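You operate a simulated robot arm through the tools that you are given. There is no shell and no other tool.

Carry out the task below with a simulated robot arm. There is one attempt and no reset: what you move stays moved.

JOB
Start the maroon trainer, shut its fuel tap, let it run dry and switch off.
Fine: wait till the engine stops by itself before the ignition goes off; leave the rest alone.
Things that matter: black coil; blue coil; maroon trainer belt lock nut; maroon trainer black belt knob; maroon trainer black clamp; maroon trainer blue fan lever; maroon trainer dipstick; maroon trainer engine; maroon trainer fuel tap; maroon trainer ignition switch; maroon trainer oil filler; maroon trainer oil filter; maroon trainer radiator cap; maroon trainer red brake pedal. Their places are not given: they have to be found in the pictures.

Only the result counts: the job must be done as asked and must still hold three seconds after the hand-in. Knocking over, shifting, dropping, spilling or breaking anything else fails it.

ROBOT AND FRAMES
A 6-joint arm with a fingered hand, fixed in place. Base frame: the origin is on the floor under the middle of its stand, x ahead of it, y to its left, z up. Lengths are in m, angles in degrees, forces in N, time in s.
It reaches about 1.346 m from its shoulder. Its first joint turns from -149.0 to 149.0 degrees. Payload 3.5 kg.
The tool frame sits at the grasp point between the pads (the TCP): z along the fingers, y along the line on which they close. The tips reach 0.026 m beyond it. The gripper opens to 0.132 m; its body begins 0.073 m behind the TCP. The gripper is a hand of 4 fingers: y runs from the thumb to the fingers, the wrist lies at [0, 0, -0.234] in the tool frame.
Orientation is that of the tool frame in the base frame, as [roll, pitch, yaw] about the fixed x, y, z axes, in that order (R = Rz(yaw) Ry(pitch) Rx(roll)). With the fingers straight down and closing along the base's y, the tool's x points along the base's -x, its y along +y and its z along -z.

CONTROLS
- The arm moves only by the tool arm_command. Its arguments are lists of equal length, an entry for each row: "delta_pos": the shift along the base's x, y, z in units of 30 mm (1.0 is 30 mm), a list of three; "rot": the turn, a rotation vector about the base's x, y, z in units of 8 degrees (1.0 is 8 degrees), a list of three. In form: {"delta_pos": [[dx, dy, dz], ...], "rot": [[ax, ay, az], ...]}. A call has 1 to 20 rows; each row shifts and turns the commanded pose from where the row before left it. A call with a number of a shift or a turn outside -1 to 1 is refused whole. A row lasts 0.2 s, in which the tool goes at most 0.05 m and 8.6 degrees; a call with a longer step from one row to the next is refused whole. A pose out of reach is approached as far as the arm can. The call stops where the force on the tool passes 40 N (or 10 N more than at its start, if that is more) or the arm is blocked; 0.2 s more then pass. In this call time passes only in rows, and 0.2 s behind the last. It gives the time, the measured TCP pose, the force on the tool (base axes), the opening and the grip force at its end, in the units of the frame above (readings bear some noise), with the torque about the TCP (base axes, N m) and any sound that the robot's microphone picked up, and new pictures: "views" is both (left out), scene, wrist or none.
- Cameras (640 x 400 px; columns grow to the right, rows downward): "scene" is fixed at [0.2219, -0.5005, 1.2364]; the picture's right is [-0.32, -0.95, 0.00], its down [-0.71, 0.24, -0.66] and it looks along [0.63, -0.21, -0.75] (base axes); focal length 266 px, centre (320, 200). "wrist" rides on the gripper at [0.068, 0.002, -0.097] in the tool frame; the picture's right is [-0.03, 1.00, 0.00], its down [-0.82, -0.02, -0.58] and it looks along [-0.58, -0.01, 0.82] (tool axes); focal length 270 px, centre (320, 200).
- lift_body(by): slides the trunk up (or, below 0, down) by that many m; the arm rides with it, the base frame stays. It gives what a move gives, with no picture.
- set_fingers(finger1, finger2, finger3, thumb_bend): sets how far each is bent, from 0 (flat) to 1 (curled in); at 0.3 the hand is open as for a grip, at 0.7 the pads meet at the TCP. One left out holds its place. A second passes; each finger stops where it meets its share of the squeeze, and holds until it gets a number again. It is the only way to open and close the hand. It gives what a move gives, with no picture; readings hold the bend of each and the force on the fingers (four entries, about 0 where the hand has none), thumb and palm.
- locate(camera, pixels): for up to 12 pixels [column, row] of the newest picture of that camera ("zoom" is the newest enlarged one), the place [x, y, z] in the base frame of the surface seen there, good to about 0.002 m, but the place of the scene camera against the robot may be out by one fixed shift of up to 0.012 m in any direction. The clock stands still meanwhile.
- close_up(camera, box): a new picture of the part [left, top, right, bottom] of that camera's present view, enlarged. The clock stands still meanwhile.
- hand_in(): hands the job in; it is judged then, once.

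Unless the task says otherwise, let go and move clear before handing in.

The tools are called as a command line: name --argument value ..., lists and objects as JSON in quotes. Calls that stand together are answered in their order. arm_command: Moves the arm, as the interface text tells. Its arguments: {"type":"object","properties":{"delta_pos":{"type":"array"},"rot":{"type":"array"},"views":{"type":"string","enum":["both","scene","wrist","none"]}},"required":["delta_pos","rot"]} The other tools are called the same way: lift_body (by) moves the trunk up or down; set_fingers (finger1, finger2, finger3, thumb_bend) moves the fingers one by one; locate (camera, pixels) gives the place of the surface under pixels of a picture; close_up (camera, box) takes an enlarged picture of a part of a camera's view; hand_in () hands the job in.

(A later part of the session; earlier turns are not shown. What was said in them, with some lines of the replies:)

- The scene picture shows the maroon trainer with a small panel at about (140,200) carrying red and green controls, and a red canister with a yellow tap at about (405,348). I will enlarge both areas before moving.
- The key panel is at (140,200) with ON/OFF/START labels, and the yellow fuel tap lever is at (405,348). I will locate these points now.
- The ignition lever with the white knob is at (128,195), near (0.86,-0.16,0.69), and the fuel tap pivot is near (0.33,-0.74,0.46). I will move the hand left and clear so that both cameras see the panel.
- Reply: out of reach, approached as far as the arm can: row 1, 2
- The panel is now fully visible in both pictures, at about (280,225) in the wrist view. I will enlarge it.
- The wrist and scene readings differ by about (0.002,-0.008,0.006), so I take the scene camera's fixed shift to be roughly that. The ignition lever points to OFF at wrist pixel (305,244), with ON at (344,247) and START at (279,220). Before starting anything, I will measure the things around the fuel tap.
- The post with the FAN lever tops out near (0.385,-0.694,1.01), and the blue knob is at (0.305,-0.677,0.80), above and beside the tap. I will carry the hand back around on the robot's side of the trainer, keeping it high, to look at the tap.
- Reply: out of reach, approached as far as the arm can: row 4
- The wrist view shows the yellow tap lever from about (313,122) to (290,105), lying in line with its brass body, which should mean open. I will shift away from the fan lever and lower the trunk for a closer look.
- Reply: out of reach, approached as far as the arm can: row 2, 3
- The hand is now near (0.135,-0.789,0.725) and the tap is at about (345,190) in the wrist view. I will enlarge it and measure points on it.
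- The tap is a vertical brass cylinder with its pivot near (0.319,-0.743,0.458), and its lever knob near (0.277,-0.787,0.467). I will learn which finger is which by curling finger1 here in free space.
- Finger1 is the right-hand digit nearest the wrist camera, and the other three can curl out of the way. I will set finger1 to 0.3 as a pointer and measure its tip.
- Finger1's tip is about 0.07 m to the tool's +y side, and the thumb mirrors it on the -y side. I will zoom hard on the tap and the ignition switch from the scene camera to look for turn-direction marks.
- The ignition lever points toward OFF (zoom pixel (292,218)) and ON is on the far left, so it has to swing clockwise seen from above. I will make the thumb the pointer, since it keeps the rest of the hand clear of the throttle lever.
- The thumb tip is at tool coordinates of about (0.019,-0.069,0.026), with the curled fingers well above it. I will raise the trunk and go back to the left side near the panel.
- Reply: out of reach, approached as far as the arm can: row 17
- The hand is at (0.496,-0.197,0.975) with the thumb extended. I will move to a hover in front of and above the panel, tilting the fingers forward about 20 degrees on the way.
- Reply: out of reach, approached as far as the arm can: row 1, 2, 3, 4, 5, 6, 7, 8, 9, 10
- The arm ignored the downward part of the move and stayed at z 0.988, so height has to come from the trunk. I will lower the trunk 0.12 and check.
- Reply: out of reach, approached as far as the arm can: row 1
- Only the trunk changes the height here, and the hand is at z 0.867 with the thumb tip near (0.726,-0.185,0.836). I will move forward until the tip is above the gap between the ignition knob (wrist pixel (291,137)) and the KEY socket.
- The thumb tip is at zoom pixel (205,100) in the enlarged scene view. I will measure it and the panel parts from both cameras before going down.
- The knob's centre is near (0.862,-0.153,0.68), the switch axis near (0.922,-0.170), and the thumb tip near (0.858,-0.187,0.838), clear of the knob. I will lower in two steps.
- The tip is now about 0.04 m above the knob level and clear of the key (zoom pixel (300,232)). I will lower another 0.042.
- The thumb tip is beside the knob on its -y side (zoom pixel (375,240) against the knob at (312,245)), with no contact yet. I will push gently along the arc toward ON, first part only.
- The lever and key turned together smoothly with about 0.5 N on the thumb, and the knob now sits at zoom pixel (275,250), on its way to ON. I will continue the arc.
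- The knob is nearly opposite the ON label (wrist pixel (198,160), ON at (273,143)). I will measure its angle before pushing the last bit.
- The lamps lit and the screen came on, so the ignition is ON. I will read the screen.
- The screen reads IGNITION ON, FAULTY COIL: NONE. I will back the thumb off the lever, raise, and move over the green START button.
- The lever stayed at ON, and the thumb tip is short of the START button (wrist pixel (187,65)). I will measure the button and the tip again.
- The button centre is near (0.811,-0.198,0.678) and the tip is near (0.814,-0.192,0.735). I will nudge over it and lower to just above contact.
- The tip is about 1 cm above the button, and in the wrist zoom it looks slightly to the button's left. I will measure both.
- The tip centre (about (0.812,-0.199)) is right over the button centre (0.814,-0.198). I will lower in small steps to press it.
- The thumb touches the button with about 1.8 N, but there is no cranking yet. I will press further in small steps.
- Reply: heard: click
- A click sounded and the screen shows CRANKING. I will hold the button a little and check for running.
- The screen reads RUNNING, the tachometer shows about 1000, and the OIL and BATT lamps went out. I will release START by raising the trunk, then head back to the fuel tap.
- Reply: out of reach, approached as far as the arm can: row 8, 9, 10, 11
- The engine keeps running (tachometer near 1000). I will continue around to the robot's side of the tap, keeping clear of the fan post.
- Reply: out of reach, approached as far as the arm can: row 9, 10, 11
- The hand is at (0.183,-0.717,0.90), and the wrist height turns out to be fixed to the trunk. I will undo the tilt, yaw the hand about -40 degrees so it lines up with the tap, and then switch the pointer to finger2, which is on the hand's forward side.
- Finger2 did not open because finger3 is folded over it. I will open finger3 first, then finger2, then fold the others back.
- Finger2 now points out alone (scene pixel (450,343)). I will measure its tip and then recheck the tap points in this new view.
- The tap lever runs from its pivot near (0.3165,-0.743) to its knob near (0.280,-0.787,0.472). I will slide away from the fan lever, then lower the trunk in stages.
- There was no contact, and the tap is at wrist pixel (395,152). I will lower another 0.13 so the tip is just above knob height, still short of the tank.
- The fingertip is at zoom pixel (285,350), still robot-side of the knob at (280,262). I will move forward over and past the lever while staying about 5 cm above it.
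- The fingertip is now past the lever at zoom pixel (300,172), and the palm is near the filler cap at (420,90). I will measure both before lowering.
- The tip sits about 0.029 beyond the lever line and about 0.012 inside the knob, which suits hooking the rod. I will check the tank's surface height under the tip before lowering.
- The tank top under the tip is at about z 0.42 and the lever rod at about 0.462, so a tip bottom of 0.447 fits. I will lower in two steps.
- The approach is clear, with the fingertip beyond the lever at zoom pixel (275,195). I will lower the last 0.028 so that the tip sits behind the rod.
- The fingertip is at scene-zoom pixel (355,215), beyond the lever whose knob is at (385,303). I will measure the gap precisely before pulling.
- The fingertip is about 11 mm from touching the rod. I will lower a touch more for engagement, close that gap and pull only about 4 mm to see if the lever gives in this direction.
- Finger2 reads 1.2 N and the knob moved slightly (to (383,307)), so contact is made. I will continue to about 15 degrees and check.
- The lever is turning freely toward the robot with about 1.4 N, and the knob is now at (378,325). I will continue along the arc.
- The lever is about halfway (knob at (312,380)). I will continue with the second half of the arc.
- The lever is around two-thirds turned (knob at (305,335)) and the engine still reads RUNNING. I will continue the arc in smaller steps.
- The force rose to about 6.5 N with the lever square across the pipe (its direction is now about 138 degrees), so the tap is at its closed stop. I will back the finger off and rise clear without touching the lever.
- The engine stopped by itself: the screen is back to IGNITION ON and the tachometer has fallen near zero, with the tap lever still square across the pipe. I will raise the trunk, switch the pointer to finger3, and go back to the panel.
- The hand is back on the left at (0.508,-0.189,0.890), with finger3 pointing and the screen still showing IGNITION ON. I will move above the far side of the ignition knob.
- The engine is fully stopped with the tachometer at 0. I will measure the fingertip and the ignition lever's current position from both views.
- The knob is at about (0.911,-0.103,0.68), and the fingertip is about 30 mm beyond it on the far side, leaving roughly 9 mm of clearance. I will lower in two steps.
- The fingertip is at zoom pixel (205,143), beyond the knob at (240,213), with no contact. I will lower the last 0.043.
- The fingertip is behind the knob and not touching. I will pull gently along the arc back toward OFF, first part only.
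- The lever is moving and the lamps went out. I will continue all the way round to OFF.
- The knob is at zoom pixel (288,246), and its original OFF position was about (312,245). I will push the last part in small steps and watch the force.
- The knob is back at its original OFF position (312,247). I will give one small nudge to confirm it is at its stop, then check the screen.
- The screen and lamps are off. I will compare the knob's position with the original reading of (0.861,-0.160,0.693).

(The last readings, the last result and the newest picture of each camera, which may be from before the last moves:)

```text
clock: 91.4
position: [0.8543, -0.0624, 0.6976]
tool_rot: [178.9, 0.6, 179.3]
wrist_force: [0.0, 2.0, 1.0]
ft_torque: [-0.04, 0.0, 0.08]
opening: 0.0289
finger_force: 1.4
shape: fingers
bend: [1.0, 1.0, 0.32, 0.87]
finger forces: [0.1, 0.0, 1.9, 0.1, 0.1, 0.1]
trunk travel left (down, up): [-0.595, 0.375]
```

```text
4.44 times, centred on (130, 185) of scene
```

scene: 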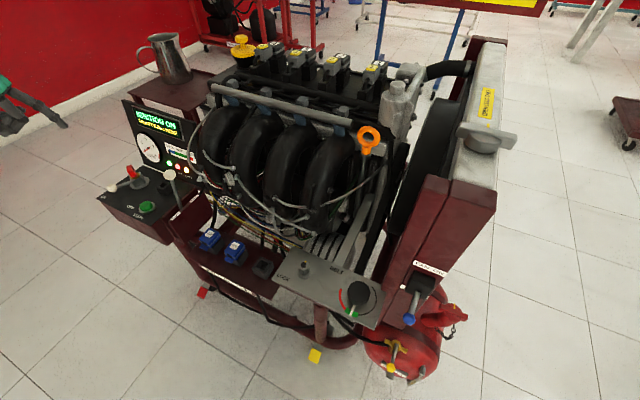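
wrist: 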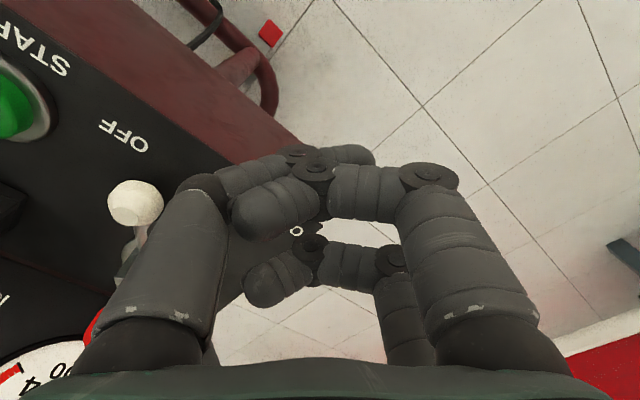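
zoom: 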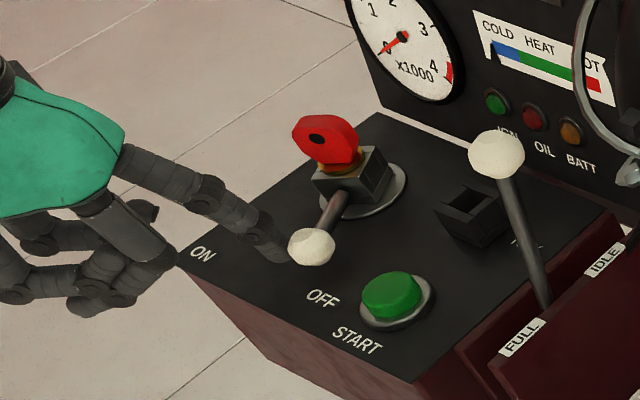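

The lever is at its OFF stop: the finger met resistance of 1.9 N and the knob matches its original place. I will back off to the left, rise, and move clear.

arm_command --delta_pos '[[0.15, 0.4, 0], [0.1, 0.5, 0], [0, 0.5, 0]]' --rot '[[0, 0, 0], [0, 0, 0], [0, 0, 0]]' --views "none"

lift_body --by 0.2

arm_command --delta_pos '[[-1, 0, 0], [-1, 0, 0], [-1, 0, 0], [-1, 0, 0], [-1, 0, 0]]' --rot '[[0, 0, 0], [0, 0, 0], [0, 0, 0], [0, 0, 0], [0, 0, 0]]'

close_up --camera "scene" --box '[80, 100, 210, 230]'

close_up --camera "scene" --box '[270, 240, 480, 390]'

```text
clock: 92.2
position: [0.8634, -0.0213, 0.6963]
tool_rot: [178.9, 0.6, 179.3]
wrist_force: [-0.2, -0.8, 1.3]
ft_torque: [0.05, 0.03, 0.0]
opening: 0.0287
finger_force: 0.2
shape: fingers
bend: [1.0, 1.0, 0.3, 0.87]
finger forces: [0.1, 0.0, 0.1, 0.0, 0.0, 0.0]
trunk travel left (down, up): [-0.595, 0.375]
```

```text
clock: 94.4
position: [0.8608, -0.0228, 0.8956]
tool_rot: [178.8, 0.6, 179.2]
wrist_force: [0.0, 0.6, 1.0]
ft_torque: [0.0, -0.01, 0.0]
opening: 0.0291
finger_force: 0.1
shape: fingers
bend: [1.0, 1.0, 0.3, 0.87]
finger forces: [0.0, 0.1, 0.0, 0.1, 0.0, 0.1]
trunk travel left (down, up): [-0.795, 0.175]
```

```text
clock: 95.6
position: [0.7122, -0.0208, 0.8973]
tool_rot: [178.9, 0.6, 179.4]
wrist_force: [0.4, -0.8, 0.3]
ft_torque: [0.02, -0.01, -0.02]
opening: 0.0288
finger_force: 0.0
shape: fingers
bend: [1.0, 1.0, 0.3, 0.87]
finger forces: [0.0, 0.1, 0.1, 0.0, 0.1, 0.0]
trunk travel left (down, up): [-0.795, 0.175]
```

scene: 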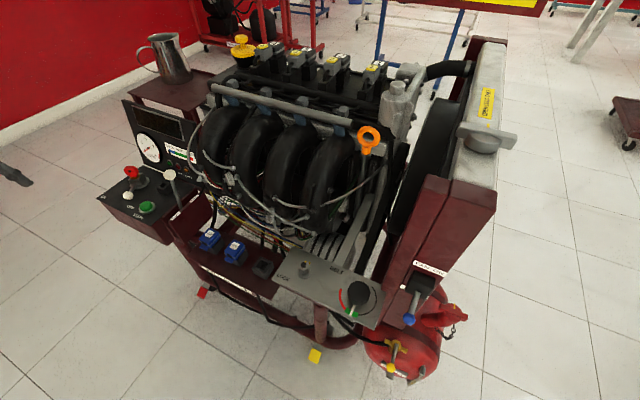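
wrist: 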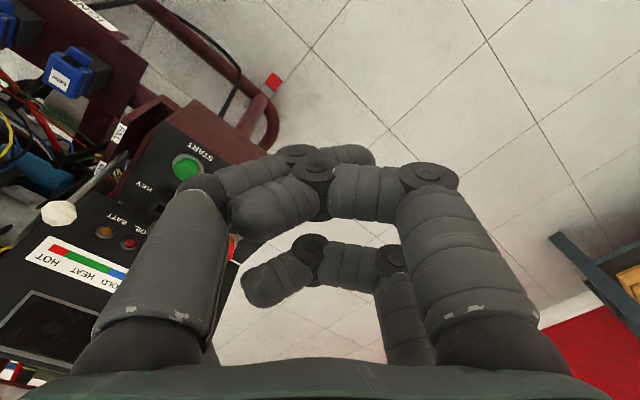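

```text
3.08 times, centred on (145, 165) of scene
```

zoom: 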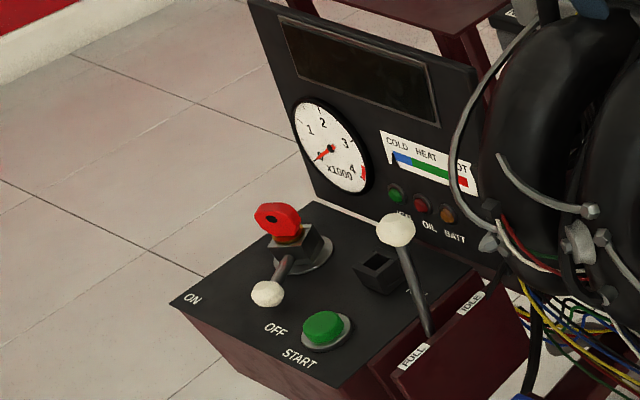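

```text
2.67 times, centred on (375, 315) of scene
```

zoom: 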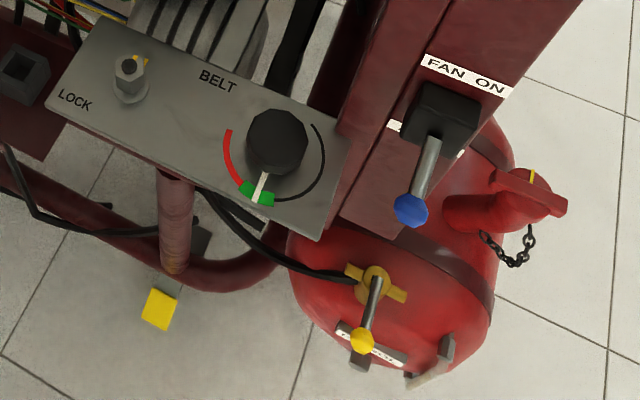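

The final pictures show the fuel tap lever square across its pipe and the ignition lever at OFF with the screen and lamps dark. The tachometer reads 0, the fan lever, belt knob and throttle look unmoved, and the hand is clear, so I am handing in.

hand_in

```text
The job is handed in.
```

The job is done and handed in. I started the maroon trainer, shut its fuel tap, let the engine run dry and then switched the ignition off.

- **Start:** I turned the ignition to ON and held START until the screen read RUNNING and the tachometer showed about 1000.
- **Fuel tap:** I turned the yellow lever until it stopped square across its pipe, and it stayed there.
- **Run dry:** The engine stopped by itself a couple of seconds after the tap was shut. The tachometer was at 0 before I touched the ignition again.
- **Switch off:** The ignition lever is back at its OFF stop, and the screen and warning lamps are dark.

In the last pictures the fan lever, belt knob, lock nut, throttle and filler cap look unmoved. The hand was clear of the trainer before I handed in.
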